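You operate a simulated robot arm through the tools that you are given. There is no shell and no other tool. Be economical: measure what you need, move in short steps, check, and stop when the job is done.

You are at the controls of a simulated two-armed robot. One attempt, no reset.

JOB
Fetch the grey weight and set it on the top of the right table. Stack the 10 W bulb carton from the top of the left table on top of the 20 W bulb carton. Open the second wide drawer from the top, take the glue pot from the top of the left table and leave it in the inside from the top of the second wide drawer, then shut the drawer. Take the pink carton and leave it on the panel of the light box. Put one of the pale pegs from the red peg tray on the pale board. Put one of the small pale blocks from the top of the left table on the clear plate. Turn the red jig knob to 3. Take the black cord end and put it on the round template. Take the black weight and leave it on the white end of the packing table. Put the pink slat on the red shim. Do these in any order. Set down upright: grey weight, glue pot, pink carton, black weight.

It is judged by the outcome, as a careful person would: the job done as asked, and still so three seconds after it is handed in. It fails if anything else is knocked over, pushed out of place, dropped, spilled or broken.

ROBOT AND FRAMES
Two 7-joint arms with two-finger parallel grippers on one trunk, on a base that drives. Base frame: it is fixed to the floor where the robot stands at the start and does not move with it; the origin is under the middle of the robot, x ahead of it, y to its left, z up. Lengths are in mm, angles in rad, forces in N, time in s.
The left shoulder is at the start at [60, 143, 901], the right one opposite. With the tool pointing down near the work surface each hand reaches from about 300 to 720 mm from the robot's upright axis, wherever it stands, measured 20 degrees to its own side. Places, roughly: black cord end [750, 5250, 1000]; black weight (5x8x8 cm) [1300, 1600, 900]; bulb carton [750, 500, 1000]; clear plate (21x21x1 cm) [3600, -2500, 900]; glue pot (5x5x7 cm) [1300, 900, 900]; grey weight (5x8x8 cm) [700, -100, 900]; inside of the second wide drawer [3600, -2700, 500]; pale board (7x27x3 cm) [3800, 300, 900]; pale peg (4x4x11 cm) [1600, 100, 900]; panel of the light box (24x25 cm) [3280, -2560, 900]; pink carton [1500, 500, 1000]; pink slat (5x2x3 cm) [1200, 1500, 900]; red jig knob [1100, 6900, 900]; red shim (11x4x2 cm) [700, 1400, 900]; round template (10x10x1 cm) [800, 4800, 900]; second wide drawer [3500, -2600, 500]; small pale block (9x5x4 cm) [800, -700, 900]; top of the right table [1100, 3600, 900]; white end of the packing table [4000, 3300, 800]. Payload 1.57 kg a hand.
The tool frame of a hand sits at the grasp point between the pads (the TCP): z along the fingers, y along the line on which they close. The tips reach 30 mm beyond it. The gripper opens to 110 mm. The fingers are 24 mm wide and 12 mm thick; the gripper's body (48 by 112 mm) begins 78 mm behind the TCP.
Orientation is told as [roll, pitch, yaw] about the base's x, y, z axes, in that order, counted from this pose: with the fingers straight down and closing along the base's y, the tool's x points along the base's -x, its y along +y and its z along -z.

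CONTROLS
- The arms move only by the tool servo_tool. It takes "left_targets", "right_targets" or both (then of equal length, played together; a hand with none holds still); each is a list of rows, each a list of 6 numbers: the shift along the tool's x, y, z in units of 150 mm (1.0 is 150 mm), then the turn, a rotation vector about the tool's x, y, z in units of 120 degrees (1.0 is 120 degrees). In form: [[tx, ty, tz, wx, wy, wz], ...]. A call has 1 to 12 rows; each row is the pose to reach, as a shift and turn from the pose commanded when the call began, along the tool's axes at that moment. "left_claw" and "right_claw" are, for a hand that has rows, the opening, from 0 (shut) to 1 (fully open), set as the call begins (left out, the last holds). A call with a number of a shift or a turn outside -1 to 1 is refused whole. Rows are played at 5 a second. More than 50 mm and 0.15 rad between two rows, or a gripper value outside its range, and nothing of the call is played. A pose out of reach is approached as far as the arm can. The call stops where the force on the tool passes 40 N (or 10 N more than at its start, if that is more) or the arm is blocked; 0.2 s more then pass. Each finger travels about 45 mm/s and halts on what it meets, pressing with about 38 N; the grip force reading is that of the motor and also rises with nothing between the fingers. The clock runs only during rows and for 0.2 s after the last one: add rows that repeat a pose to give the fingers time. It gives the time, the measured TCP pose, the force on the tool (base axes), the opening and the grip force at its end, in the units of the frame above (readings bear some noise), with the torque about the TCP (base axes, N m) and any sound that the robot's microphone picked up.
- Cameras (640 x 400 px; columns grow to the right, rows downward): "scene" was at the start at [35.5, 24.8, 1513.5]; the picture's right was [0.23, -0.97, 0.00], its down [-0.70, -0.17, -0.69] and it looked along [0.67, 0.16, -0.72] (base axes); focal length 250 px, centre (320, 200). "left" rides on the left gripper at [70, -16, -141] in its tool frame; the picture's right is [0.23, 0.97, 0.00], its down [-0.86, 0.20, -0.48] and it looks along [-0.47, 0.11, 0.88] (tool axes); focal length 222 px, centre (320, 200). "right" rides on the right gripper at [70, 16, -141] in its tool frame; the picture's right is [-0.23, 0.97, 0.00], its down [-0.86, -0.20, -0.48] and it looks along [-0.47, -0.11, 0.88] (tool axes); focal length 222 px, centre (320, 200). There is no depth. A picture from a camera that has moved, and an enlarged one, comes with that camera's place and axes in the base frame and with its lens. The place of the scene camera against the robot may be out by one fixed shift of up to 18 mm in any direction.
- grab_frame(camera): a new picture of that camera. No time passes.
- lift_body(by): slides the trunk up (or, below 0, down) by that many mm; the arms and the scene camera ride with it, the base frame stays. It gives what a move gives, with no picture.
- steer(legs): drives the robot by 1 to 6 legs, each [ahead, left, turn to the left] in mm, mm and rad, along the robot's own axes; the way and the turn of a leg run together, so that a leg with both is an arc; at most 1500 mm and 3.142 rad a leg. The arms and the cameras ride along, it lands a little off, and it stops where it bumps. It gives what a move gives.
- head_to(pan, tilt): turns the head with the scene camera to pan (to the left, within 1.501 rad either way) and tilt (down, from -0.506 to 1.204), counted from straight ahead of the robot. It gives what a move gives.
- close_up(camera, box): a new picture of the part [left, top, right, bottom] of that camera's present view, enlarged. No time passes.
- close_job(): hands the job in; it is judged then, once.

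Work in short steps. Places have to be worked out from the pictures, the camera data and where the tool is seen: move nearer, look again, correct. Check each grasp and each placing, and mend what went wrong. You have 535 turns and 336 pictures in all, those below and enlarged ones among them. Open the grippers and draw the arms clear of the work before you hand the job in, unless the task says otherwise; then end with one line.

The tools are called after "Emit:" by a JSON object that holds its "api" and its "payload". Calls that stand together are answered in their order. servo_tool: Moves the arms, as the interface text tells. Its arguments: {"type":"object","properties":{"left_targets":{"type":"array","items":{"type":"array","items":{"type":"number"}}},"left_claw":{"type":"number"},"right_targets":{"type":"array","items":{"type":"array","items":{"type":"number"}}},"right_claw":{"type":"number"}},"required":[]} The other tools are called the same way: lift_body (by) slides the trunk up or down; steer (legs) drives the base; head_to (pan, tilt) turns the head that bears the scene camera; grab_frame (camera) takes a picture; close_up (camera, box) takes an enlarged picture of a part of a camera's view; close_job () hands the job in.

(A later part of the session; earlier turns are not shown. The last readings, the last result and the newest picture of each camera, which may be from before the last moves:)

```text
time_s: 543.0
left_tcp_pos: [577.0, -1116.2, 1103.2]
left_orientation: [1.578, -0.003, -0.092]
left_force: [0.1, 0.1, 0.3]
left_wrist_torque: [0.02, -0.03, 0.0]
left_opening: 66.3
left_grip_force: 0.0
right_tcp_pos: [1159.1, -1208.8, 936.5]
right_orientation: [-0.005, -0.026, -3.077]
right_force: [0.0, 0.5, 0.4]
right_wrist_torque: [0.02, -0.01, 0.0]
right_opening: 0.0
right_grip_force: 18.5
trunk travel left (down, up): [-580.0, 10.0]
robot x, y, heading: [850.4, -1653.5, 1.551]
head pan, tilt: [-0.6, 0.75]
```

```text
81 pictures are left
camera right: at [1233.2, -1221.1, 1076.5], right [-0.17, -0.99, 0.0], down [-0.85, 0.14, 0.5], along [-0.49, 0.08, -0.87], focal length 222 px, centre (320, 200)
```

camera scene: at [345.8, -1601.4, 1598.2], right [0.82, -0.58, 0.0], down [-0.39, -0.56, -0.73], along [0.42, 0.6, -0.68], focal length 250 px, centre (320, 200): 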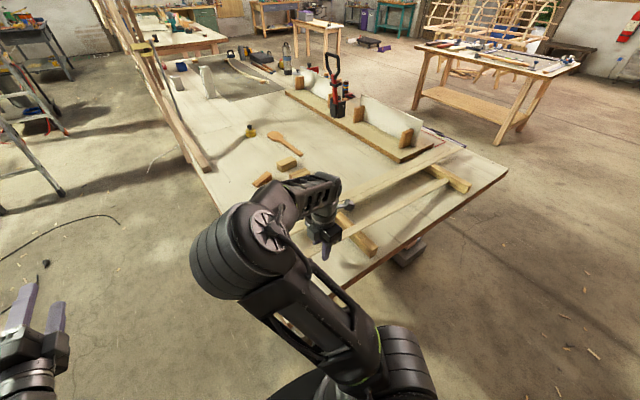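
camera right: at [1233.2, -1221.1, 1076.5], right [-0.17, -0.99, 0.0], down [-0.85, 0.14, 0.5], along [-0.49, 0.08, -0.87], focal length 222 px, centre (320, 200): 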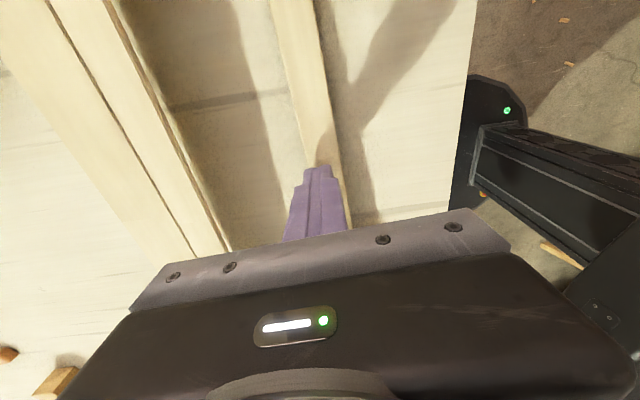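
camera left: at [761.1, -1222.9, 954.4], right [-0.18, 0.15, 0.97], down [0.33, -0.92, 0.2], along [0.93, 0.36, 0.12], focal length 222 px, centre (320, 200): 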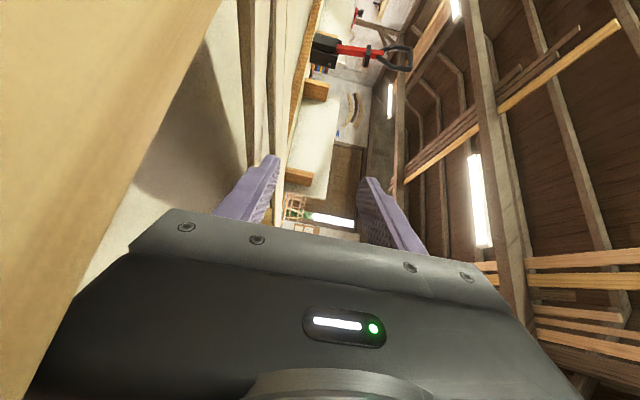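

Not deep enough (reach limit). I raise, open, shift the robot right 130 and try again.

Emit:
{"api": "servo_tool", "payload": {"right_targets": [[0, 0, -0.15, 0, 0, 0], [0, 0, -0.3, 0, 0, 0], [0, 0, -0.3, 0, 0, 0]], "right_claw": 0.5}}

Emit:
{"api": "steer", "payload": {"legs": [[20, -150, 0]]}}

Emit:
{"api": "servo_tool", "payload": {"right_targets": [[-0.2, 0.13, 0, 0, 0, 0], [-0.45, 0.16, 0, 0, 0, 0], [-0.6, 0.16, 0.1, 0, 0, 0], [-0.6, 0.16, 0.3, 0, 0, 0], [-0.6, 0.16, 0.41, 0, 0, 0]]}}

Emit:
{"api": "grab_frame", "payload": {"camera": "right"}}

```text
time_s: 543.8
left_tcp_pos: [578.1, -1117.0, 1102.7]
left_orientation: [1.578, -0.003, -0.092]
left_force: [-0.4, 0.2, -0.2]
left_wrist_torque: [0.0, 0.01, -0.01]
left_opening: 65.6
left_grip_force: 0.0
right_tcp_pos: [1160.4, -1207.3, 982.3]
right_orientation: [-0.004, -0.029, -3.081]
right_force: [0.8, 0.1, -0.1]
right_wrist_torque: [0.02, 0.0, 0.0]
right_opening: 54.9
right_grip_force: 0.0
trunk travel left (down, up): [-580.0, 10.0]
robot x, y, heading: [850.6, -1653.8, 1.551]
head pan, tilt: [-0.6, 0.75]
```

```text
time_s: 545.1
left_tcp_pos: [729.2, -1101.0, 1104.0]
left_orientation: [1.577, -0.004, -0.091]
left_force: [0.6, -0.6, 0.5]
left_wrist_torque: [-0.01, -0.01, 0.04]
left_opening: 65.9
left_grip_force: 0.1
right_tcp_pos: [1310.7, -1190.9, 982.0]
right_orientation: [-0.003, -0.027, -3.079]
right_force: [0.4, 0.2, -0.1]
right_wrist_torque: [-0.02, 0.06, 0.03]
right_opening: 55.1
right_grip_force: 0.1
trunk travel left (down, up): [-580.0, 10.0]
robot x, y, heading: [1002.2, -1638.6, 1.545]
head pan, tilt: [-0.6, 0.75]
```

```text
time_s: 546.4
left_tcp_pos: [726.9, -1101.9, 1104.7]
left_orientation: [1.577, -0.004, -0.09]
left_force: [-0.1, -0.4, -0.2]
left_wrist_torque: [-0.01, -0.01, 0.03]
left_opening: 66.1
left_grip_force: 0.1
right_tcp_pos: [1219.7, -1220.1, 922.7]
right_orientation: [-0.004, -0.027, -3.081]
right_force: [0.1, 0.4, -1.1]
right_wrist_torque: [0.02, 0.01, 0.04]
right_opening: 54.9
right_grip_force: 0.0
trunk travel left (down, up): [-580.0, 10.0]
robot x, y, heading: [1000.9, -1639.6, 1.547]
head pan, tilt: [-0.6, 0.75]
```

```text
80 pictures are left
camera right: at [1294.4, -1232.4, 1063.0], right [-0.17, -0.99, 0.0], down [-0.85, 0.15, 0.5], along [-0.5, 0.08, -0.86], focal length 222 px, centre (320, 200)
```

right: 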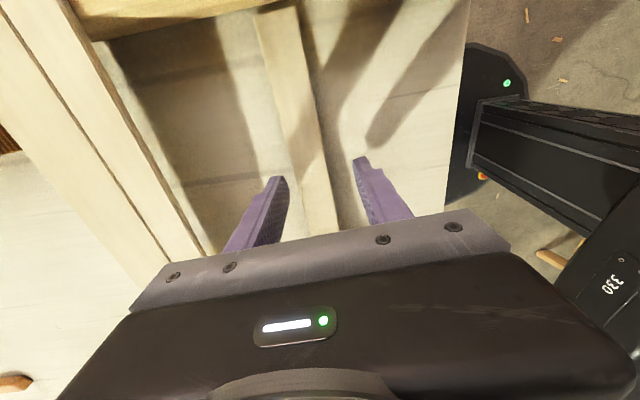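

The strip is between the fingers. I grip, lift 50 mm, move +150 in x and −35 in y, and lower onto the support.

Emit:
{"api": "servo_tool", "payload": {"right_targets": [[0, 0, 0, 0, 0, 0], [0, 0, 0, 0, 0, 0], [0, 0, 0, 0, 0, 0], [0, 0, -0.15, 0, 0, 0], [0, 0, -0.33, 0, 0, 0]], "right_claw": 0.0}}

Emit:
{"api": "servo_tool", "payload": {"right_targets": [[0.25, 0.05, 0, 0, 0, 0], [0.5, 0.12, 0, 0, 0, 0], [0.75, 0.18, 0, 0, 0, 0], [0.95, 0.24, 0, 0, 0, 0]]}}

Emit:
{"api": "head_to", "payload": {"pan": -0.3, "tilt": 0.8}}

Emit:
{"api": "grab_frame", "payload": {"camera": "scene"}}

```text
time_s: 547.5
left_tcp_pos: [726.6, -1100.8, 1103.6]
left_orientation: [1.579, -0.004, -0.091]
left_force: [0.3, -0.5, -0.4]
left_wrist_torque: [-0.01, 0.01, 0.0]
left_opening: 65.7
left_grip_force: 0.1
right_tcp_pos: [1221.7, -1219.4, 972.0]
right_orientation: [-0.002, -0.025, -3.08]
right_force: [0.0, -0.3, -1.2]
right_wrist_torque: [0.03, -0.19, -0.02]
right_opening: 26.9
right_grip_force: 38.0
trunk travel left (down, up): [-580.0, 10.0]
robot x, y, heading: [1000.6, -1639.0, 1.55]
head pan, tilt: [-0.6, 0.75]
```

```text
time_s: 548.5
left_tcp_pos: [728.1, -1101.0, 1104.4]
left_orientation: [1.577, -0.003, -0.09]
left_force: [1.4, -0.1, 0.4]
left_wrist_torque: [0.01, -0.01, -0.01]
left_opening: 65.9
left_grip_force: 0.0
right_tcp_pos: [1367.0, -1247.8, 966.8]
right_orientation: [-0.004, -0.029, -3.081]
right_force: [0.4, -0.8, -0.7]
right_wrist_torque: [0.05, -0.19, 0.0]
right_opening: 26.5
right_grip_force: 37.5
trunk travel left (down, up): [-580.0, 10.0]
robot x, y, heading: [1001.0, -1637.6, 1.55]
head pan, tilt: [-0.6, 0.75]
```

```text
time_s: 549.4
left_tcp_pos: [727.2, -1099.9, 1102.4]
left_orientation: [1.577, -0.004, -0.091]
left_force: [0.3, 0.0, 1.2]
left_wrist_torque: [-0.03, 0.04, 0.0]
left_opening: 66.1
left_grip_force: 0.1
right_tcp_pos: [1365.2, -1246.3, 967.7]
right_orientation: [-0.002, -0.025, -3.079]
right_force: [-0.9, -0.1, -0.5]
right_wrist_torque: [0.03, -0.22, 0.01]
right_opening: 26.7
right_grip_force: 37.3
trunk travel left (down, up): [-580.0, 10.0]
robot x, y, heading: [1001.4, -1641.6, 1.548]
head pan, tilt: [-0.3, 0.799]
```

```text
79 pictures are left
camera scene: at [1014.2, -1587.6, 1594.1], right [0.95, -0.32, 0.0], down [-0.23, -0.68, -0.7], along [0.22, 0.66, -0.72], focal length 250 px, centre (320, 200)
```

scene: 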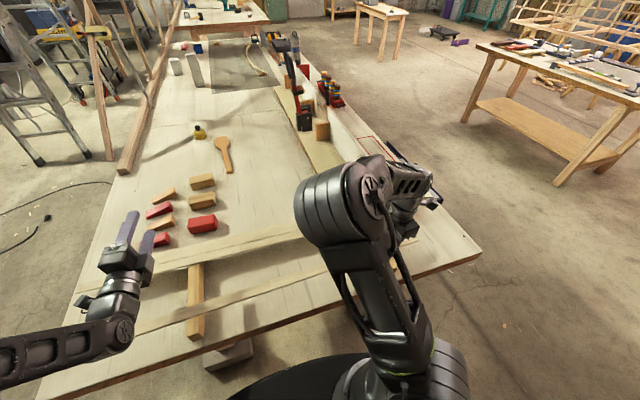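

Strip 1 is parallel again. I slide it another 65 mm in +x, lower it onto the support and release.

Emit:
{"api": "servo_tool", "payload": {"right_targets": [[0.15, 0, 0, 0, 0, 0], [0.3, 0, 0, 0, 0, 0], [0.43, -0.02, 0, 0, 0, 0], [0.43, -0.02, 0.08, 0, 0, 0], [0.43, -0.02, 0.13, 0, 0, 0], [0.43, -0.02, 0.15, 0, 0, 0]]}}

Emit:
{"api": "servo_tool", "payload": {"right_targets": [[0, 0, 0, 0, 0, 0], [0, 0, 0, 0, 0, 0], [0, 0, 0, 0, 0, 0], [0, 0, -0.2, 0, 0, 0], [0, 0, -0.5, 0, 0, 0]], "right_claw": 0.5}}

Emit:
{"api": "grab_frame", "payload": {"camera": "right"}}

```text
time_s: 550.8
left_tcp_pos: [728.7, -1102.9, 1104.9]
left_orientation: [1.58, -0.002, -0.091]
left_force: [0.3, -0.4, 0.2]
left_wrist_torque: [0.0, -0.01, 0.04]
left_opening: 65.8
left_grip_force: 0.0
right_tcp_pos: [1408.2, -1266.0, 989.8]
right_orientation: [-0.006, -0.028, -3.08]
right_force: [0.2, -0.8, -0.4]
right_wrist_torque: [0.07, -0.08, 0.02]
right_opening: 26.6
right_grip_force: 37.2
right hand out of reach, approached as far as the arm can: row 1, 2, 3, 4, 5, 6
trunk travel left (down, up): [-580.0, 10.0]
robot x, y, heading: [1003.8, -1641.4, 1.555]
head pan, tilt: [-0.3, 0.799]
```

```text
time_s: 552.0
left_tcp_pos: [726.3, -1101.6, 1103.8]
left_orientation: [1.577, -0.002, -0.091]
left_force: [-0.1, -0.3, 1.2]
left_wrist_torque: [-0.01, 0.02, -0.04]
left_opening: 66.2
left_grip_force: 0.0
right_tcp_pos: [1409.2, -1264.5, 1066.6]
right_orientation: [-0.004, -0.028, -3.081]
right_force: [0.3, -0.6, -0.4]
right_wrist_torque: [-0.01, 0.0, -0.02]
right_opening: 55.1
right_grip_force: 0.1
trunk travel left (down, up): [-580.0, 10.0]
robot x, y, heading: [1003.7, -1640.1, 1.553]
head pan, tilt: [-0.3, 0.799]
```

```text
78 pictures are left
camera right: at [1485.5, -1276.7, 1207.0], right [-0.17, -0.99, 0.0], down [-0.85, 0.15, 0.5], along [-0.5, 0.08, -0.86], focal length 222 px, centre (320, 200)
```

right: 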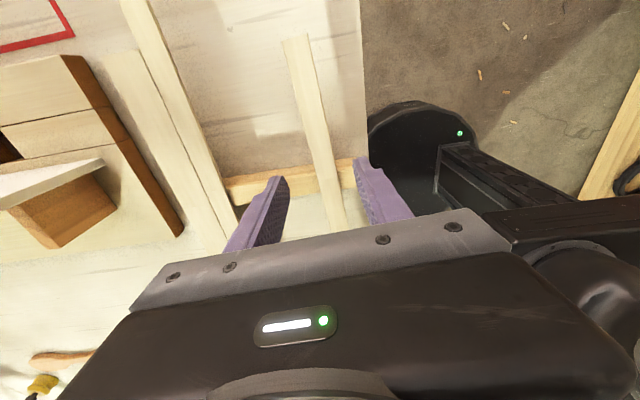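

Strip 1 is back on both supports near its old place. Strip 2's left end (x 490–587) also protrudes; I'll do the same for it. I lift, drive left 690, and aim.

Emit:
{"api": "steer", "payload": {"legs": [[0, 690, 0.01]]}}

Emit:
{"api": "servo_tool", "payload": {"right_targets": [[-0.25, -0.25, 0, 0, 0, 0.029], [-0.5, -0.5, 0, 0, 0, 0.029], [-0.75, -0.75, 0.1, 0, 0, 0.029], [-0.95, -0.98, 0.2, 0, 0, 0.029]]}}

Emit:
{"api": "grab_frame", "payload": {"camera": "right"}}

```text
time_s: 555.8
left_tcp_pos: [13.4, -1100.8, 1103.3]
left_orientation: [1.577, -0.006, -0.066]
left_force: [-0.3, -0.5, 0.0]
left_wrist_torque: [-0.02, 0.03, 0.01]
left_opening: 66.1
left_grip_force: 0.1
right_tcp_pos: [699.9, -1246.1, 1066.4]
right_orientation: [-0.003, -0.027, -3.058]
right_force: [0.1, -0.1, -0.2]
right_wrist_torque: [0.0, 0.0, -0.01]
right_opening: 55.0
right_grip_force: 0.1
trunk travel left (down, up): [-580.0, 10.0]
robot x, y, heading: [298.5, -1630.9, 1.571]
head pan, tilt: [-0.3, 0.799]
```

```text
refused: row 1 steps farther than a row can; nothing moved
```

```text
77 pictures are left
camera right: at [775.0, -1256.9, 1206.9], right [-0.14, -0.99, 0.0], down [-0.86, 0.13, 0.5], along [-0.5, 0.07, -0.87], focal length 222 px, centre (320, 200)
```

right: 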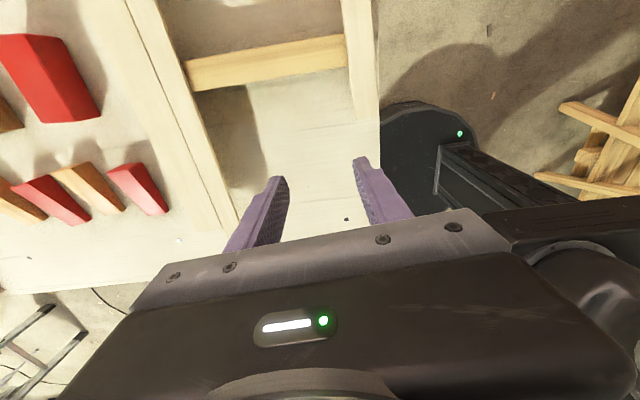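

Strip 1's left end hangs at (718,−1310) — too close to the support's tip. I grip it at x≈850 and correct it.

Emit:
{"api": "servo_tool", "payload": {"right_targets": [[0.24, 0.11, 0, 0, 0, 0], [0.48, 0.22, 0, 0, 0, 0], [0.72, 0.34, 0.1, 0, 0, 0], [0.966, 0.449, 0.2, 0, 0, 0]]}}

Emit:
{"api": "servo_tool", "payload": {"right_targets": [[0, 0, 0.2, 0, 0, 0], [0, 0, 0.45, 0, 0, 0], [0, 0, 0.66, 0, 0, 0]]}}

Emit:
{"api": "grab_frame", "payload": {"camera": "right"}}

```text
time_s: 556.8
left_tcp_pos: [12.7, -1101.1, 1103.6]
left_orientation: [1.577, -0.004, -0.066]
left_force: [-0.1, -0.8, 0.8]
left_wrist_torque: [0.0, -0.01, 0.02]
left_opening: 66.0
left_grip_force: 0.0
right_tcp_pos: [804.3, -1331.7, 1053.8]
right_orientation: [-0.007, -0.025, -3.055]
right_force: [0.4, -0.8, 0.1]
right_wrist_torque: [0.02, 0.02, 0.01]
right_opening: 55.2
right_grip_force: 0.0
right hand out of reach, approached as far as the arm can: row 2, 3, 4
trunk travel left (down, up): [-580.0, 10.0]
robot x, y, heading: [300.8, -1638.2, 1.572]
head pan, tilt: [-0.3, 0.799]
```

```text
time_s: 557.6
left_tcp_pos: [13.9, -1099.5, 1103.1]
left_orientation: [1.578, -0.003, -0.066]
left_force: [-0.6, -0.9, 0.4]
left_wrist_torque: [-0.02, -0.01, -0.02]
left_opening: 65.8
left_grip_force: 0.0
right_tcp_pos: [771.6, -1348.0, 982.7]
right_orientation: [-0.006, -0.024, -3.057]
right_force: [0.2, 0.0, 0.9]
right_wrist_torque: [-0.04, 0.0, -0.02]
right_opening: 54.9
right_grip_force: 0.0
right hand out of reach, approached as far as the arm can: row 1, 2, 3
trunk travel left (down, up): [-580.0, 10.0]
robot x, y, heading: [302.5, -1634.6, 1.574]
head pan, tilt: [-0.3, 0.799]
```

```text
76 pictures are left
camera right: at [846.7, -1358.3, 1123.1], right [-0.14, -0.99, 0.0], down [-0.86, 0.12, 0.5], along [-0.5, 0.07, -0.87], focal length 222 px, centre (320, 200)
```

right: 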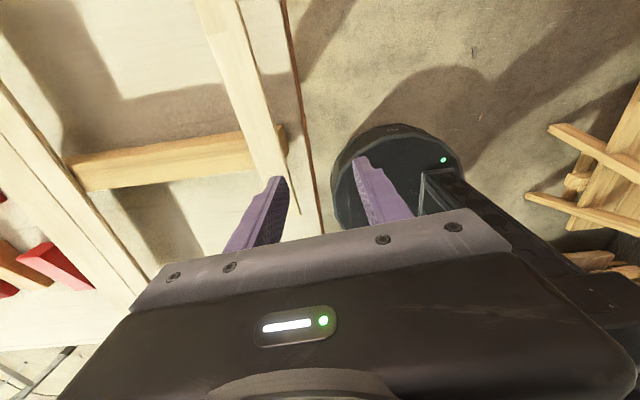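

I raise, shift the robot right 330 mm for reach, and aim again at (880,−1299).

Emit:
{"api": "servo_tool", "payload": {"right_targets": [[0, 0, -0.3, 0, 0, 0], [0, 0, -0.55, 0, 0, 0]]}}

Emit:
{"api": "steer", "payload": {"legs": [[0, -330, 0]]}}

Emit:
{"api": "servo_tool", "payload": {"right_targets": [[-0.3, -0.08, 0, 0, 0, 0], [-0.6, -0.16, 0, 0, 0, 0], [-0.9, -0.24, 0, 0, 0, 0]]}}

Emit:
{"api": "servo_tool", "payload": {"right_targets": [[-0.2, -0.06, 0, 0, 0, 0], [-0.4, -0.1, 0.15, 0, 0, 0], [-0.5, -0.1, 0.4, 0, 0, 0], [-0.5, -0.1, 0.65, 0, 0, 0]]}}

Emit:
{"api": "grab_frame", "payload": {"camera": "right"}}

```text
time_s: 558.2
left_tcp_pos: [12.6, -1100.8, 1103.7]
left_orientation: [1.579, -0.005, -0.068]
left_force: [0.9, 0.5, -0.7]
left_wrist_torque: [0.03, 0.02, 0.01]
left_opening: 65.7
left_grip_force: 0.1
right_tcp_pos: [772.4, -1348.5, 1066.3]
right_orientation: [-0.003, -0.028, -3.057]
right_force: [-0.4, 0.6, -0.1]
right_wrist_torque: [-0.02, 0.01, -0.03]
right_opening: 55.2
right_grip_force: 0.1
trunk travel left (down, up): [-580.0, 10.0]
robot x, y, heading: [297.7, -1632.0, 1.576]
head pan, tilt: [-0.3, 0.799]
```

```text
time_s: 560.4
left_tcp_pos: [342.2, -1100.5, 1103.5]
left_orientation: [1.579, -0.005, -0.067]
left_force: [-0.3, -0.2, -0.7]
left_wrist_torque: [0.0, -0.03, -0.01]
left_opening: 65.9
left_grip_force: 0.0
right_tcp_pos: [1099.8, -1346.3, 1066.5]
right_orientation: [-0.004, -0.029, -3.056]
right_force: [0.5, -1.0, -1.8]
right_wrist_torque: [0.01, 0.02, 0.0]
right_opening: 54.6
right_grip_force: 0.2
trunk travel left (down, up): [-580.0, 10.0]
robot x, y, heading: [628.8, -1633.6, 1.572]
head pan, tilt: [-0.3, 0.799]
```

```text
time_s: 561.2
left_tcp_pos: [338.4, -1100.3, 1103.5]
left_orientation: [1.576, -0.007, -0.066]
left_force: [0.2, 0.6, 0.6]
left_wrist_torque: [0.02, 0.0, -0.03]
left_opening: 66.0
left_grip_force: 0.1
right_tcp_pos: [957.7, -1322.8, 1069.2]
right_orientation: [-0.003, -0.025, -3.056]
right_force: [-0.7, 0.8, 0.2]
right_wrist_torque: [0.01, -0.01, -0.01]
right_opening: 55.1
right_grip_force: 0.2
trunk travel left (down, up): [-580.0, 10.0]
robot x, y, heading: [634.0, -1631.5, 1.571]
head pan, tilt: [-0.3, 0.799]
```

```text
time_s: 562.2
left_tcp_pos: [341.7, -1099.4, 1102.8]
left_orientation: [1.577, -0.003, -0.067]
left_force: [-0.5, -0.6, -0.3]
left_wrist_torque: [0.02, -0.05, 0.03]
left_opening: 65.9
left_grip_force: 0.0
right_tcp_pos: [883.5, -1314.5, 974.6]
right_orientation: [-0.003, -0.028, -3.056]
right_force: [0.4, -0.8, -0.5]
right_wrist_torque: [-0.01, -0.02, 0.0]
right_opening: 54.9
right_grip_force: 0.0
trunk travel left (down, up): [-580.0, 10.0]
robot x, y, heading: [629.8, -1630.4, 1.571]
head pan, tilt: [-0.3, 0.799]
```

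```text
75 pictures are left
camera right: at [958.7, -1324.5, 1113.8], right [-0.14, -0.99, 0.0], down [-0.86, 0.13, 0.5], along [-0.5, 0.07, -0.86], focal length 222 px, centre (320, 200)
```

right: 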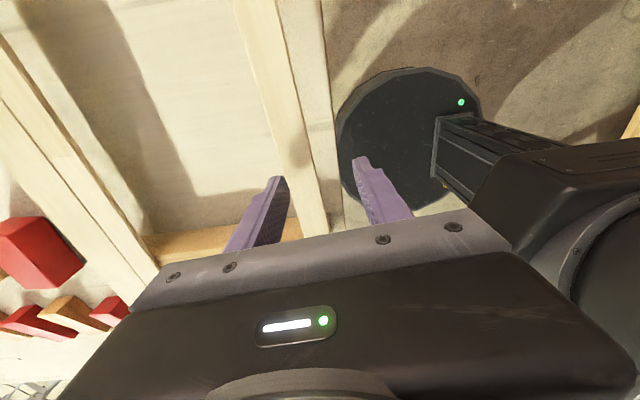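

I centre (+21 y), descend 37 mm, grip, then shift it (−65,+58) and square it.

Emit:
{"api": "servo_tool", "payload": {"right_targets": [[0, -0.14, 0, 0, 0, 0], [0, -0.14, 0.15, 0, 0, 0], [0, -0.14, 0.25, 0, 0, 0]]}}

Emit:
{"api": "servo_tool", "payload": {"right_targets": [[0, 0, 0, 0, 0, 0], [0, 0, 0, 0, 0, 0], [0, 0, 0, 0, 0, 0], [0, 0, -0.03, 0, 0, 0]], "right_claw": 0.0}}

Emit:
{"api": "servo_tool", "payload": {"right_targets": [[-0.1, -0.1, -0.04, 0, 0, 0.01], [-0.2, -0.2, -0.04, 0, 0, 0.02], [-0.32, -0.3, -0.04, 0, 0, 0.031], [-0.43, -0.39, -0.04, 0, 0, 0.031], [-0.43, -0.39, 0.03, 0, 0, 0.031]]}}

Emit:
{"api": "grab_frame", "payload": {"camera": "right"}}

```text
time_s: 563.0
left_tcp_pos: [341.0, -1099.6, 1102.5]
left_orientation: [1.577, -0.003, -0.065]
left_force: [1.0, -0.3, 0.7]
left_wrist_torque: [0.02, -0.01, -0.03]
left_opening: 66.0
left_grip_force: 0.0
right_tcp_pos: [880.6, -1293.0, 936.7]
right_orientation: [-0.002, -0.026, -3.056]
right_force: [0.0, 0.0, 0.0]
right_wrist_torque: [-0.01, 0.02, -0.03]
right_opening: 54.9
right_grip_force: 0.0
trunk travel left (down, up): [-580.0, 10.0]
robot x, y, heading: [630.0, -1635.2, 1.572]
head pan, tilt: [-0.3, 0.799]
```

```text
time_s: 564.0
left_tcp_pos: [340.4, -1099.3, 1103.0]
left_orientation: [1.579, -0.003, -0.066]
left_force: [0.2, 1.0, 1.0]
left_wrist_torque: [-0.03, -0.03, 0.03]
left_opening: 65.9
left_grip_force: 0.1
right_tcp_pos: [880.3, -1293.6, 941.6]
right_orientation: [-0.004, -0.025, -3.054]
right_force: [0.1, -0.3, -0.3]
right_wrist_torque: [0.01, 0.16, -0.01]
right_opening: 27.1
right_grip_force: 35.3
trunk travel left (down, up): [-580.0, 10.0]
robot x, y, heading: [627.5, -1631.4, 1.574]
head pan, tilt: [-0.3, 0.799]
```

```text
time_s: 565.2
left_tcp_pos: [342.9, -1100.1, 1104.3]
left_orientation: [1.578, -0.002, -0.066]
left_force: [-1.0, 0.2, 0.7]
left_wrist_torque: [0.01, 0.0, 0.03]
left_opening: 66.0
left_grip_force: 0.0
right_tcp_pos: [817.6, -1241.5, 940.1]
right_orientation: [-0.003, -0.023, -3.125]
right_force: [29.4, -0.1, 10.5]
right_wrist_torque: [-0.12, -0.56, -0.5]
right_opening: 26.7
right_grip_force: 37.1
trunk travel left (down, up): [-580.0, 10.0]
robot x, y, heading: [626.6, -1629.9, 1.573]
head pan, tilt: [-0.3, 0.799]
```

```text
74 pictures are left
camera right: at [891.4, -1256.8, 1080.2], right [-0.21, -0.98, 0.0], down [-0.85, 0.18, 0.5], along [-0.49, 0.1, -0.87], focal length 222 px, centre (320, 200)
```

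right: 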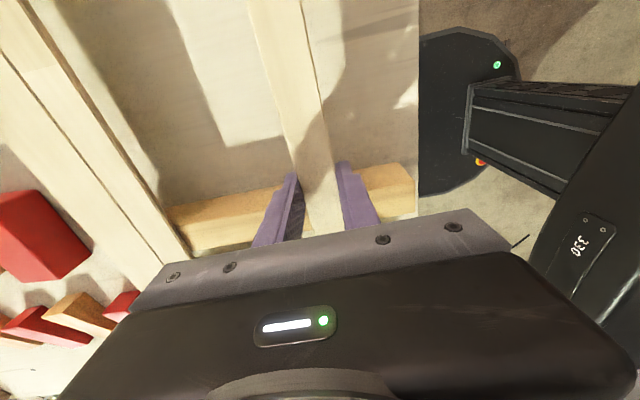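

Fingers touch the support; strip 1 is now at y≈−1241 and square. I back off 8 mm, release, and rise.

Emit:
{"api": "servo_tool", "payload": {"right_targets": [[0.06, 0, 0, 0, 0, 0], [0.06, 0, 0, 0, 0, 0]]}}

Emit:
{"api": "servo_tool", "payload": {"right_targets": [[0, 0, 0, 0, 0, 0], [0, 0, 0, 0, 0, 0], [0, 0, -0.2, 0, 0, 0], [0, 0, -0.5, 0, 0, 0], [0, 0, -0.8, 0, 0, 0]], "right_claw": 0.45}}

Emit:
{"api": "steer", "payload": {"legs": [[0, 330, 0]]}}

Emit:
{"api": "servo_tool", "payload": {"right_targets": [[0.05, -0.25, 0, 0, 0, 0], [0.1, -0.5, 0, 0, 0, 0], [0.2, -0.75, 0, 0, 0, 0], [0.3, -0.98, 0.1, 0, 0, 0]]}}

Emit:
{"api": "grab_frame", "payload": {"camera": "right"}}

```text
time_s: 565.8
left_tcp_pos: [338.5, -1100.7, 1103.4]
left_orientation: [1.579, -0.003, -0.064]
left_force: [0.0, -0.9, 0.2]
left_wrist_torque: [0.01, 0.03, 0.01]
left_opening: 66.1
left_grip_force: 0.0
right_tcp_pos: [819.3, -1240.0, 938.4]
right_orientation: [-0.001, -0.031, -3.116]
right_force: [0.8, -0.9, 0.1]
right_wrist_torque: [-0.03, -0.15, -0.16]
right_opening: 27.0
right_grip_force: 37.2
trunk travel left (down, up): [-580.0, 10.0]
robot x, y, heading: [629.4, -1633.1, 1.577]
head pan, tilt: [-0.3, 0.799]
```

```text
time_s: 567.0
left_tcp_pos: [340.5, -1100.1, 1103.3]
left_orientation: [1.577, -0.004, -0.067]
left_force: [-0.7, -0.3, 0.1]
left_wrist_torque: [0.01, 0.02, -0.01]
left_opening: 66.1
left_grip_force: 0.1
right_tcp_pos: [824.2, -1241.5, 1056.5]
right_orientation: [-0.001, -0.027, -3.12]
right_force: [0.7, -0.1, -0.3]
right_wrist_torque: [0.06, 0.01, 0.01]
right_opening: 49.6
right_grip_force: 0.1
trunk travel left (down, up): [-580.0, 10.0]
robot x, y, heading: [627.9, -1630.2, 1.572]
head pan, tilt: [-0.3, 0.799]
```

```text
time_s: 569.1
left_tcp_pos: [10.1, -1102.2, 1103.3]
left_orientation: [1.577, -0.004, -0.059]
left_force: [-0.7, 0.3, -0.6]
left_wrist_torque: [-0.01, 0.01, 0.01]
left_opening: 65.7
left_grip_force: 0.0
right_tcp_pos: [494.6, -1241.1, 1058.5]
right_orientation: [-0.001, -0.026, -3.114]
right_force: [0.1, -0.9, -0.4]
right_wrist_torque: [-0.01, -0.02, 0.01]
right_opening: 49.5
right_grip_force: 0.1
trunk travel left (down, up): [-580.0, 10.0]
robot x, y, heading: [300.9, -1633.8, 1.583]
head pan, tilt: [-0.3, 0.799]
```

```text
time_s: 570.1
left_tcp_pos: [11.2, -1101.4, 1104.0]
left_orientation: [1.577, -0.004, -0.06]
left_force: [0.3, -0.3, -0.4]
left_wrist_torque: [0.01, 0.03, 0.01]
left_opening: 65.8
left_grip_force: 0.1
right_tcp_pos: [535.6, -1091.8, 1041.8]
right_orientation: [0.0, -0.026, -3.113]
right_force: [0.0, -0.2, -0.9]
right_wrist_torque: [-0.04, -0.02, 0.02]
right_opening: 49.6
right_grip_force: 0.1
trunk travel left (down, up): [-580.0, 10.0]
robot x, y, heading: [304.2, -1637.6, 1.576]
head pan, tilt: [-0.3, 0.799]
```

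```text
73 pictures are left
camera right: at [609.7, -1105.8, 1181.9], right [-0.2, -0.98, 0.01], down [-0.85, 0.18, 0.5], along [-0.49, 0.1, -0.86], focal length 222 px, centre (320, 200)
```

right: 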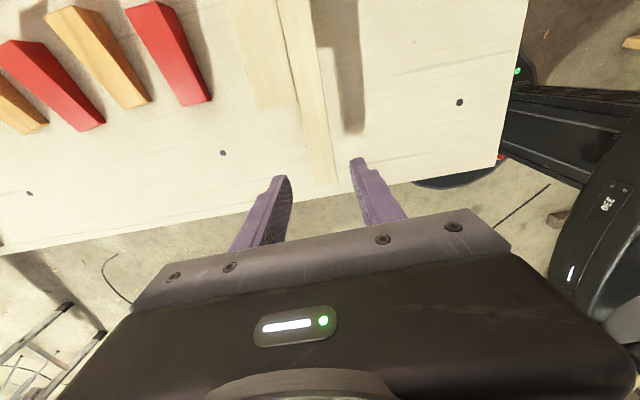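

Strip 2's end is between the fingers. I descend, grip, and pull it −78 in y (+18 x), squaring it.

Emit:
{"api": "servo_tool", "payload": {"right_targets": [[0, 0, 0.3, 0, 0, 0], [0, 0, 0.55, 0, 0, 0], [0, 0, 0.7, 0, 0, 0]]}}

Emit:
{"api": "servo_tool", "payload": {"right_targets": [[0, 0, 0, 0, 0, 0], [0, 0, 0, 0, 0, 0], [0, 0, 0, 0, 0, 0], [0, 0, -0.02, 0, 0, 0]], "right_claw": 0.0}}

Emit:
{"api": "servo_tool", "payload": {"right_targets": [[0.03, 0.1, -0.03, 0, 0, 0.005], [0.06, 0.22, -0.03, 0, 0, 0.01], [0.1, 0.36, -0.03, 0, 0, 0.017], [0.12, 0.52, -0.03, 0, 0, 0.017], [0.12, 0.52, -0.03, 0, 0, 0.017]]}}

Emit:
{"api": "head_to", "payload": {"pan": -0.7, "tilt": 0.75}}

Emit:
{"api": "grab_frame", "payload": {"camera": "scene"}}

```text
time_s: 570.9
left_tcp_pos: [11.6, -1103.5, 1103.5]
left_orientation: [1.578, -0.002, -0.06]
left_force: [-0.6, 0.8, 0.0]
left_wrist_torque: [-0.02, 0.01, 0.02]
left_opening: 66.0
left_grip_force: 0.1
right_tcp_pos: [529.3, -1099.2, 953.7]
right_orientation: [-0.002, -0.029, -3.114]
right_force: [0.3, -0.9, 1.1]
right_wrist_torque: [0.03, 0.0, -0.02]
right_opening: 49.3
right_grip_force: 0.1
right hand out of reach, approached as far as the arm can: row 2, 3
trunk travel left (down, up): [-580.0, 10.0]
robot x, y, heading: [300.6, -1632.8, 1.581]
head pan, tilt: [-0.3, 0.799]
```

```text
time_s: 571.9
left_tcp_pos: [11.5, -1103.2, 1104.2]
left_orientation: [1.579, -0.004, -0.059]
left_force: [-0.4, 0.7, -0.2]
left_wrist_torque: [-0.03, 0.01, 0.03]
left_opening: 65.8
left_grip_force: 0.0
right_tcp_pos: [528.0, -1098.9, 957.8]
right_orientation: [-0.001, -0.025, -3.114]
right_force: [0.3, -0.5, -0.2]
right_wrist_torque: [-0.05, 0.18, -0.43]
right_opening: 27.3
right_grip_force: 37.9
trunk travel left (down, up): [-580.0, 10.0]
robot x, y, heading: [302.7, -1631.7, 1.582]
head pan, tilt: [-0.3, 0.799]
```

```text
time_s: 573.1
left_tcp_pos: [11.5, -1102.5, 1102.4]
left_orientation: [1.579, -0.003, -0.06]
left_force: [0.3, 0.0, 0.0]
left_wrist_torque: [0.04, 0.04, -0.01]
left_opening: 65.8
left_grip_force: 0.1
right_tcp_pos: [548.0, -1176.0, 962.2]
right_orientation: [0.0, -0.027, 3.133]
right_force: [-0.2, -0.5, -0.3]
right_wrist_torque: [-0.01, 0.2, -0.12]
right_opening: 26.6
right_grip_force: 37.8
trunk travel left (down, up): [-580.0, 10.0]
robot x, y, heading: [304.0, -1635.7, 1.577]
head pan, tilt: [-0.3, 0.799]
```

```text
time_s: 574.0
left_tcp_pos: [10.5, -1102.5, 1103.3]
left_orientation: [1.577, -0.004, -0.059]
left_force: [0.4, 0.4, 0.1]
left_wrist_torque: [0.0, -0.02, -0.02]
left_opening: 66.2
left_grip_force: 0.0
right_tcp_pos: [547.3, -1175.1, 961.9]
right_orientation: [0.0, -0.027, 3.134]
right_force: [0.4, -0.6, -0.5]
right_wrist_torque: [-0.01, 0.22, -0.1]
right_opening: 26.9
right_grip_force: 38.0
trunk travel left (down, up): [-580.0, 10.0]
robot x, y, heading: [302.7, -1633.6, 1.576]
head pan, tilt: [-0.7, 0.75]
```

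```text
72 pictures are left
camera scene: at [342.6, -1593.5, 1598.1], right [0.77, -0.64, 0.0], down [-0.43, -0.53, -0.73], along [0.47, 0.56, -0.68], focal length 250 px, centre (320, 200)
```

scene: 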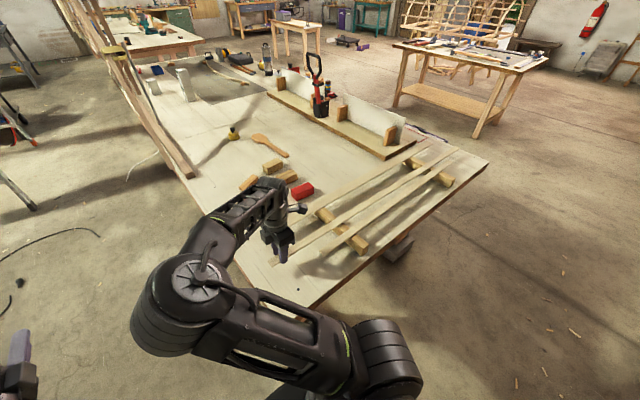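

The three strips are spaced and parallel again. I lower, release and rise, and take a close look.

Emit:
{"api": "servo_tool", "payload": {"right_targets": [[0, 0, 0.03, 0, 0, 0], [0, 0, 0.045, 0, 0, 0]]}}

Emit:
{"api": "servo_tool", "payload": {"right_targets": [[0, 0, 0, 0, 0, 0], [0, 0, 0, 0, 0, 0], [0, 0, -0.2, 0, 0, 0], [0, 0, -0.5, 0, 0, 0], [0, 0, -0.7, 0, 0, 0]], "right_claw": 0.5}}

Emit:
{"api": "close_up", "payload": {"camera": "scene", "box": [220, 120, 500, 290]}}

```text
time_s: 574.6
left_tcp_pos: [10.5, -1103.2, 1102.2]
left_orientation: [1.577, -0.005, -0.06]
left_force: [0.7, 0.5, 1.1]
left_wrist_torque: [0.01, 0.02, 0.03]
left_opening: 66.0
left_grip_force: 0.2
right_tcp_pos: [547.6, -1174.8, 954.5]
right_orientation: [-0.003, -0.026, 3.135]
right_force: [0.1, -0.9, 3.5]
right_wrist_torque: [-0.03, -0.48, 0.0]
right_opening: 26.5
right_grip_force: 37.9
trunk travel left (down, up): [-580.0, 10.0]
robot x, y, heading: [303.0, -1632.6, 1.582]
head pan, tilt: [-0.7, 0.75]
```

```text
time_s: 575.8
left_tcp_pos: [10.0, -1103.3, 1103.1]
left_orientation: [1.578, -0.004, -0.06]
left_force: [0.2, 0.2, 0.0]
left_wrist_torque: [-0.01, -0.03, 0.02]
left_opening: 65.9
left_grip_force: 0.0
right_tcp_pos: [549.4, -1175.4, 1059.4]
right_orientation: [-0.001, -0.028, 3.134]
right_force: [0.5, -0.1, 0.0]
right_wrist_torque: [0.0, 0.0, 0.04]
right_opening: 55.2
right_grip_force: 0.1
trunk travel left (down, up): [-580.0, 10.0]
robot x, y, heading: [300.1, -1633.8, 1.58]
head pan, tilt: [-0.7, 0.75]
```

```text
2.29 times, centred on (360, 205) of scene
camera zoom: at [342.7, -1593.8, 1598.1], right [0.77, -0.64, 0.0], down [-0.44, -0.53, -0.73], along [0.47, 0.56, -0.68], focal length 571 px, centre (229, 189)
```

zoom: 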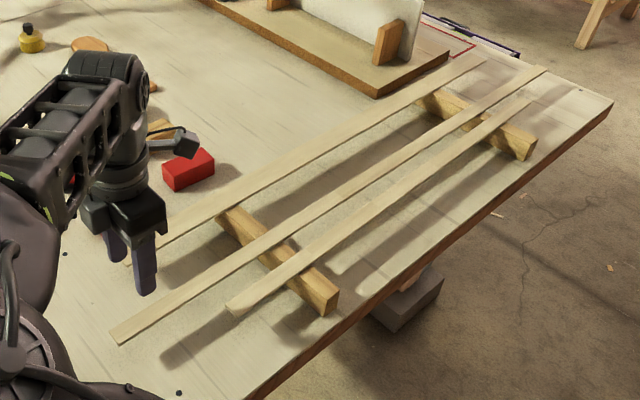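

The planks are back as they were. Now the small pale block: I'll approach from the near side. First move left 200 (−x), retract the left hand, turn to face +x, and move along.

Emit:
{"api": "steer", "payload": {"legs": [[0, 220, 0]]}}

Emit:
{"api": "servo_tool", "payload": {"left_targets": [[0, 0, -0.25, 0, 0, 0], [0, 0, -0.5, 0, 0, 0], [0, 0, -0.75, 0, 0, 0], [0, 0, -0.95, 0, 0, 0]]}}

Emit:
{"api": "steer", "payload": {"legs": [[0, 0, -1.575], [0, 850, 0]]}}

Emit:
{"api": "head_to", "payload": {"pan": -0.05, "tilt": 0.75}}

Emit:
{"api": "grab_frame", "payload": {"camera": "scene"}}

```text
time_s: 577.5
left_tcp_pos: [-212.2, -1106.2, 1103.2]
left_orientation: [1.578, -0.005, -0.054]
left_force: [-0.3, 1.0, -0.7]
left_wrist_torque: [0.02, 0.02, -0.01]
left_opening: 66.2
left_grip_force: 0.0
right_tcp_pos: [327.3, -1175.8, 1060.6]
right_orientation: [0.0, -0.026, 3.135]
right_force: [0.7, 0.6, -0.1]
right_wrist_torque: [-0.01, -0.05, -0.04]
right_opening: 54.9
right_grip_force: 0.1
trunk travel left (down, up): [-580.0, 10.0]
robot x, y, heading: [80.2, -1637.1, 1.577]
head pan, tilt: [-0.7, 0.75]
```

```text
time_s: 578.5
left_tcp_pos: [-295.3, -1176.5, 1079.8]
left_orientation: [1.576, -0.006, -0.057]
left_force: [-0.5, -1.2, 0.7]
left_wrist_torque: [0.0, -0.01, -0.02]
left_opening: 65.9
left_grip_force: 0.2
left hand out of reach, approached as far as the arm can: row 1, 2, 3, 4
right_tcp_pos: [329.0, -1176.3, 1058.7]
right_orientation: [-0.001, -0.029, 3.137]
right_force: [-0.4, 0.0, -0.5]
right_wrist_torque: [0.0, -0.02, 0.01]
right_opening: 54.9
right_grip_force: 0.2
trunk travel left (down, up): [-580.0, 10.0]
robot x, y, heading: [80.1, -1634.5, 1.579]
head pan, tilt: [-0.7, 0.75]
```

```text
time_s: 586.8
left_tcp_pos: [520.1, -401.5, 1079.9]
left_orientation: [1.579, -0.005, -1.621]
left_force: [-0.9, 1.2, -0.1]
left_wrist_torque: [0.01, 0.01, -0.01]
left_opening: 66.1
left_grip_force: 0.1
right_tcp_pos: [524.3, -1025.7, 1059.2]
right_orientation: [0.0, -0.026, 1.572]
right_force: [-0.7, 0.3, 0.1]
right_wrist_torque: [-0.05, -0.05, -0.05]
right_opening: 54.9
right_grip_force: 0.0
trunk travel left (down, up): [-580.0, 10.0]
robot x, y, heading: [64.3, -781.4, 0.017]
head pan, tilt: [-0.7, 0.75]
```

```text
time_s: 587.8
left_tcp_pos: [521.0, -401.5, 1081.1]
left_orientation: [1.578, -0.003, -1.621]
left_force: [1.0, -0.4, 0.3]
left_wrist_torque: [0.01, 0.0, -0.03]
left_opening: 66.2
left_grip_force: 0.1
right_tcp_pos: [525.1, -1026.6, 1058.6]
right_orientation: [0.001, -0.027, 1.572]
right_force: [-1.0, -0.2, 0.1]
right_wrist_torque: [0.01, 0.0, 0.0]
right_opening: 54.9
right_grip_force: 0.0
trunk travel left (down, up): [-580.0, 10.0]
robot x, y, heading: [62.2, -779.5, 0.015]
head pan, tilt: [-0.051, 0.75]
```

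```text
70 pictures are left
camera scene: at [104.1, -779.1, 1598.1], right [-0.03, -1.0, 0.0], down [-0.68, 0.02, -0.73], along [0.73, -0.02, -0.68], focal length 250 px, centre (320, 200)
```

scene: 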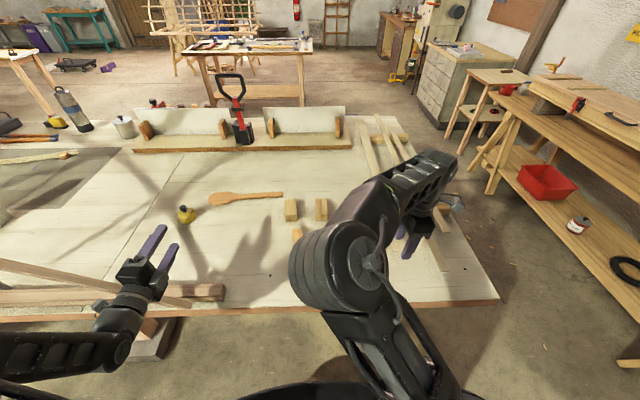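

Both hands are clear. I rotate the right gripper to close along y while moving it toward the blocks, and drive 100 mm forward.

Emit:
{"api": "servo_tool", "payload": {"right_targets": [[-0.083, -0.04, 0, 0, 0, 0.0625], [-0.166, -0.08, 0, 0, 0, 0.125], [-0.25, -0.12, 0, 0, 0, 0.1875], [-0.333, -0.16, 0, 0, 0, 0.25], [-0.416, -0.2, 0, 0, 0, 0.3125], [-0.5, -0.24, 0, 0, 0, 0.375], [-0.583, -0.28, 0, 0, 0, 0.4375], [-0.666, -0.32, 0, 0, 0, 0.5], [-0.75, -0.36, 0, 0, 0, 0.5625], [-0.833, -0.4, 0, 0, 0, 0.625], [-0.916, -0.44, 0, 0, 0, 0.6875], [-1, -0.48, 0, 0, 0, 0.745]], "right_claw": 0.85}}

Emit:
{"api": "steer", "payload": {"legs": [[105, 0, -0.015]]}}

Emit:
{"api": "servo_tool", "payload": {"right_targets": [[-0.15, 0.1, 0, 0, 0, 0], [-0.3, 0.25, 0, 0, 0, 0], [-0.35, 0.4, 0.1, 0, 0, 0], [-0.4, 0.47, 0.25, 0, 0, 0]]}}

Emit:
{"api": "grab_frame", "payload": {"camera": "right"}}

```text
time_s: 590.4
left_tcp_pos: [520.4, -401.7, 1081.7]
left_orientation: [1.577, -0.002, -1.621]
left_force: [0.4, -0.4, 0.0]
left_wrist_torque: [0.02, 0.02, 0.0]
left_opening: 66.1
left_grip_force: 0.0
right_tcp_pos: [594.9, -875.1, 1065.1]
right_orientation: [0.025, 0.0, 0.009]
right_force: [0.2, 0.1, 1.1]
right_wrist_torque: [0.0, 0.0, -0.03]
right_opening: 93.6
right_grip_force: 0.0
trunk travel left (down, up): [-580.0, 10.0]
robot x, y, heading: [59.3, -783.1, 0.016]
head pan, tilt: [-0.051, 0.75]
```

```text
time_s: 591.6
left_tcp_pos: [633.1, -407.2, 1079.0]
left_orientation: [1.577, -0.002, -1.638]
left_force: [0.9, 0.2, -0.3]
left_wrist_torque: [-0.01, -0.02, 0.01]
left_opening: 66.1
left_grip_force: 0.1
right_tcp_pos: [700.7, -882.5, 1063.0]
right_orientation: [0.028, 0.004, -0.003]
right_force: [0.3, -0.3, 0.3]
right_wrist_torque: [0.0, 0.02, 0.0]
right_opening: 93.5
right_grip_force: 0.1
trunk travel left (down, up): [-580.0, 10.0]
robot x, y, heading: [174.3, -780.0, 0.007]
head pan, tilt: [-0.051, 0.75]
```

```text
time_s: 592.6
left_tcp_pos: [632.4, -406.6, 1079.6]
left_orientation: [1.578, -0.003, -1.636]
left_force: [-0.2, -0.8, -0.4]
left_wrist_torque: [0.01, 0.0, 0.02]
left_opening: 65.7
left_grip_force: 0.1
right_tcp_pos: [759.8, -812.1, 1028.8]
right_orientation: [0.028, -0.005, -0.002]
right_force: [-0.8, 0.0, -0.3]
right_wrist_torque: [-0.04, 0.03, 0.0]
right_opening: 93.4
right_grip_force: 0.1
right hand out of reach, approached as far as the arm can: row 3
trunk travel left (down, up): [-580.0, 10.0]
robot x, y, heading: [169.3, -780.9, 0.001]
head pan, tilt: [-0.051, 0.75]
```

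```text
69 pictures are left
camera right: at [689.0, -799.8, 1170.7], right [0.23, 0.97, 0.03], down [0.85, -0.21, 0.48], along [0.47, -0.08, -0.88], focal length 222 px, centre (320, 200)
```

right: 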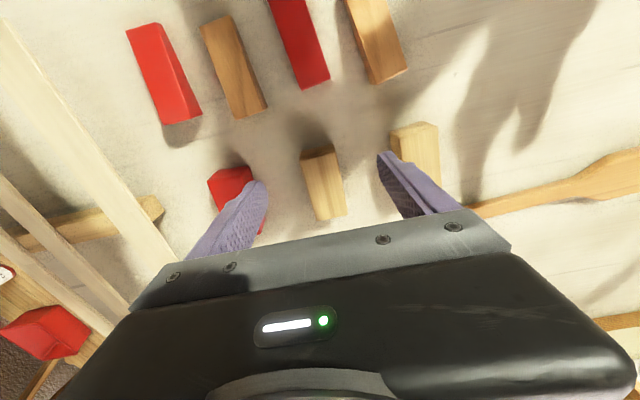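

Block centre ≈(810,−815), with ≥57 mm gaps to its neighbours. I narrow the opening to 75 mm, lower 60 and advance 50.

Emit:
{"api": "servo_tool", "payload": {"right_targets": [[0, -0.02, 0.2, -0.013, 0, 0], [0, -0.02, 0.4, -0.013, 0, 0], [-0.17, -0.02, 0.45, -0.013, 0, 0], [-0.33, -0.02, 0.45, -0.013, 0, 0]], "right_claw": 0.68}}

Emit:
{"api": "grab_frame", "payload": {"camera": "right"}}

```text
time_s: 593.6
left_tcp_pos: [632.4, -406.4, 1080.2]
left_orientation: [1.578, -0.006, -1.636]
left_force: [-0.9, 0.1, -0.1]
left_wrist_torque: [0.03, 0.03, -0.01]
left_opening: 65.8
left_grip_force: 0.0
right_tcp_pos: [786.1, -810.2, 962.2]
right_orientation: [0.054, -0.002, -0.003]
right_force: [-0.5, 1.0, 0.3]
right_wrist_torque: [0.0, 0.01, -0.02]
right_opening: 75.0
right_grip_force: 0.1
right hand out of reach, approached as far as the arm can: row 4
trunk travel left (down, up): [-580.0, 10.0]
robot x, y, heading: [169.2, -781.1, -0.002]
head pan, tilt: [-0.051, 0.75]
```

```text
68 pictures are left
camera right: at [715.2, -802.0, 1105.6], right [0.23, 0.97, 0.05], down [0.85, -0.23, 0.47], along [0.47, -0.06, -0.88], focal length 222 px, centre (320, 200)
```

right: 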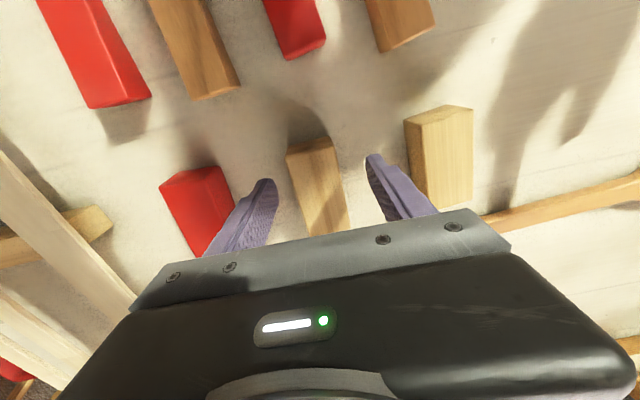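

I fix the roll, pitch slightly forward, and descend onto the block.

Emit:
{"api": "servo_tool", "payload": {"right_targets": [[0, -0.02, 0, 0.026, -0.04, 0], [-0.12, -0.02, 0.05, 0.026, -0.057, 0], [-0.13, -0.02, 0.15, 0.026, -0.057, 0], [-0.13, -0.02, 0.29, 0.026, -0.057, 0]]}}

Emit:
{"api": "servo_tool", "payload": {"right_targets": [[0, 0, 0, 0, 0, 0], [0, 0, 0, 0, 0, 0], [0, 0, 0, 0, 0, 0], [0, 0, 0, 0, 0, 0]], "right_claw": 0.25}}

Emit:
{"api": "servo_tool", "payload": {"right_targets": [[0, 0, -0.1, 0, 0, 0], [0, 0, -0.35, 0, 0, 0], [0, 0, -0.6, 0, 0, 0]]}}

Emit:
{"api": "grab_frame", "payload": {"camera": "right"}}

```text
time_s: 594.6
left_tcp_pos: [632.4, -407.9, 1080.4]
left_orientation: [1.578, -0.004, -1.637]
left_force: [-0.1, 0.0, 0.6]
left_wrist_torque: [0.02, -0.01, 0.01]
left_opening: 65.8
left_grip_force: 0.1
right_tcp_pos: [803.4, -814.0, 917.5]
right_orientation: [0.0, -0.12, -0.008]
right_force: [0.4, -0.1, -0.4]
right_wrist_torque: [0.02, 0.0, -0.01]
right_opening: 74.7
right_grip_force: 0.1
trunk travel left (down, up): [-580.0, 10.0]
robot x, y, heading: [173.3, -780.5, 0.003]
head pan, tilt: [-0.051, 0.75]
```

```text
time_s: 595.6
left_tcp_pos: [631.6, -407.6, 1080.3]
left_orientation: [1.577, -0.003, -1.637]
left_force: [-0.1, -0.5, 0.1]
left_wrist_torque: [0.0, 0.01, -0.02]
left_opening: 65.7
left_grip_force: 0.0
right_tcp_pos: [803.4, -813.1, 917.6]
right_orientation: [0.0, -0.119, -0.006]
right_force: [0.8, -1.1, -0.3]
right_wrist_torque: [0.02, 0.0, 0.01]
right_opening: 44.6
right_grip_force: 34.0
trunk travel left (down, up): [-580.0, 10.0]
robot x, y, heading: [171.9, -782.1, 0.004]
head pan, tilt: [-0.051, 0.75]
```

```text
time_s: 596.4
left_tcp_pos: [631.5, -407.4, 1080.9]
left_orientation: [1.578, -0.004, -1.636]
left_force: [-0.3, 0.1, 0.1]
left_wrist_torque: [0.01, 0.02, 0.02]
left_opening: 65.7
left_grip_force: 0.1
right_tcp_pos: [791.8, -813.7, 1009.6]
right_orientation: [0.001, -0.119, -0.006]
right_force: [1.0, 0.3, -0.5]
right_wrist_torque: [0.0, -0.02, 0.0]
right_opening: 44.2
right_grip_force: 37.8
trunk travel left (down, up): [-580.0, 10.0]
robot x, y, heading: [169.9, -785.0, 0.0]
head pan, tilt: [-0.051, 0.75]
```

```text
67 pictures are left
camera right: at [706.4, -797.1, 1142.6], right [0.23, 0.97, 0.03], down [0.79, -0.2, 0.58], along [0.57, -0.11, -0.82], focal length 222 px, centre (320, 200)
```

right: 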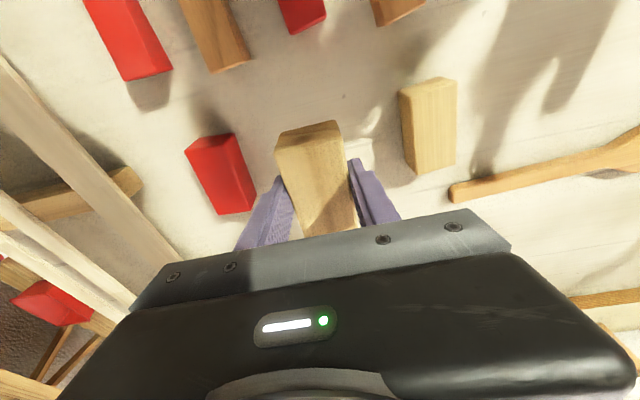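

Block held (44 mm). I raise it, back off, and drive around the table's right end toward the cabinet.

Emit:
{"api": "servo_tool", "payload": {"right_targets": [[0.1, 0, -0.2, 0, 0, 0], [0.2, 0, -0.4, 0, 0, 0], [0.3, 0, -0.5, 0, 0, 0]]}}

Emit:
{"api": "steer", "payload": {"legs": [[-130, 0, 0], [0, -1000, 0]]}}

Emit:
{"api": "steer", "payload": {"legs": [[1450, 0, 0], [1450, 0, 0]]}}

Emit:
{"api": "head_to", "payload": {"pan": -0.4, "tilt": 0.5}}

Emit:
{"api": "grab_frame", "payload": {"camera": "scene"}}

```text
time_s: 597.2
left_tcp_pos: [631.9, -407.5, 1080.3]
left_orientation: [1.577, -0.004, -1.636]
left_force: [0.2, -0.5, 0.2]
left_wrist_torque: [0.0, 0.01, -0.04]
left_opening: 66.3
left_grip_force: 0.1
right_tcp_pos: [736.6, -813.0, 1075.8]
right_orientation: [0.0, -0.12, -0.006]
right_force: [1.0, -0.3, -0.4]
right_wrist_torque: [0.0, -0.04, -0.01]
right_opening: 44.2
right_grip_force: 37.8
trunk travel left (down, up): [-580.0, 10.0]
robot x, y, heading: [170.4, -782.6, -0.0]
head pan, tilt: [-0.051, 0.75]
```

```text
time_s: 603.3
left_tcp_pos: [505.4, -1409.1, 1080.0]
left_orientation: [1.577, -0.004, -1.632]
left_force: [0.2, -0.5, 0.4]
left_wrist_torque: [0.01, 0.0, 0.03]
left_opening: 65.7
left_grip_force: 0.2
right_tcp_pos: [613.9, -1814.1, 1076.6]
right_orientation: [0.0, -0.121, 0.0]
right_force: [-0.2, 0.1, -1.3]
right_wrist_torque: [0.02, -0.03, -0.03]
right_opening: 44.2
right_grip_force: 38.2
trunk travel left (down, up): [-580.0, 10.0]
robot x, y, heading: [45.2, -1785.2, 0.006]
head pan, tilt: [-0.051, 0.75]
```

```text
time_s: 617.3
left_tcp_pos: [3394.4, -1350.2, 1080.1]
left_orientation: [1.577, -0.004, -1.613]
left_force: [-0.1, 0.0, 0.5]
left_wrist_torque: [-0.02, 0.05, -0.01]
left_opening: 65.9
left_grip_force: 0.1
right_tcp_pos: [3511.7, -1754.1, 1076.1]
right_orientation: [0.001, -0.12, 0.017]
right_force: [0.3, 0.0, -0.5]
right_wrist_torque: [-0.03, 0.0, -0.02]
right_opening: 44.0
right_grip_force: 37.9
trunk travel left (down, up): [-580.0, 10.0]
robot x, y, heading: [2941.5, -1733.8, 0.025]
head pan, tilt: [-0.051, 0.75]
```

```text
time_s: 618.1
left_tcp_pos: [3394.2, -1350.0, 1079.6]
left_orientation: [1.577, -0.005, -1.612]
left_force: [-0.7, 0.2, 1.2]
left_wrist_torque: [-0.01, 0.02, 0.02]
left_opening: 66.2
left_grip_force: 0.0
right_tcp_pos: [3511.8, -1753.8, 1075.6]
right_orientation: [0.0, -0.119, 0.018]
right_force: [0.2, -0.8, -1.3]
right_wrist_torque: [0.02, 0.01, 0.04]
right_opening: 44.1
right_grip_force: 38.2
trunk travel left (down, up): [-580.0, 10.0]
robot x, y, heading: [2940.5, -1734.3, 0.024]
head pan, tilt: [-0.4, 0.499]
```

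```text
66 pictures are left
camera scene: at [2983.5, -1762.7, 1620.0], right [-0.36, -0.93, 0.0], down [-0.45, 0.17, -0.88], along [0.82, -0.32, -0.48], focal length 250 px, centre (320, 200)
```

scene: 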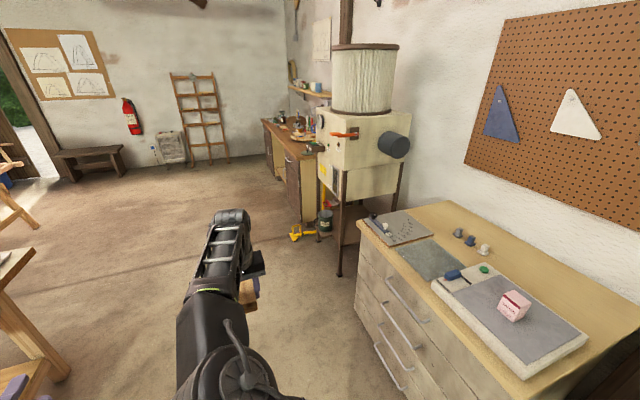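

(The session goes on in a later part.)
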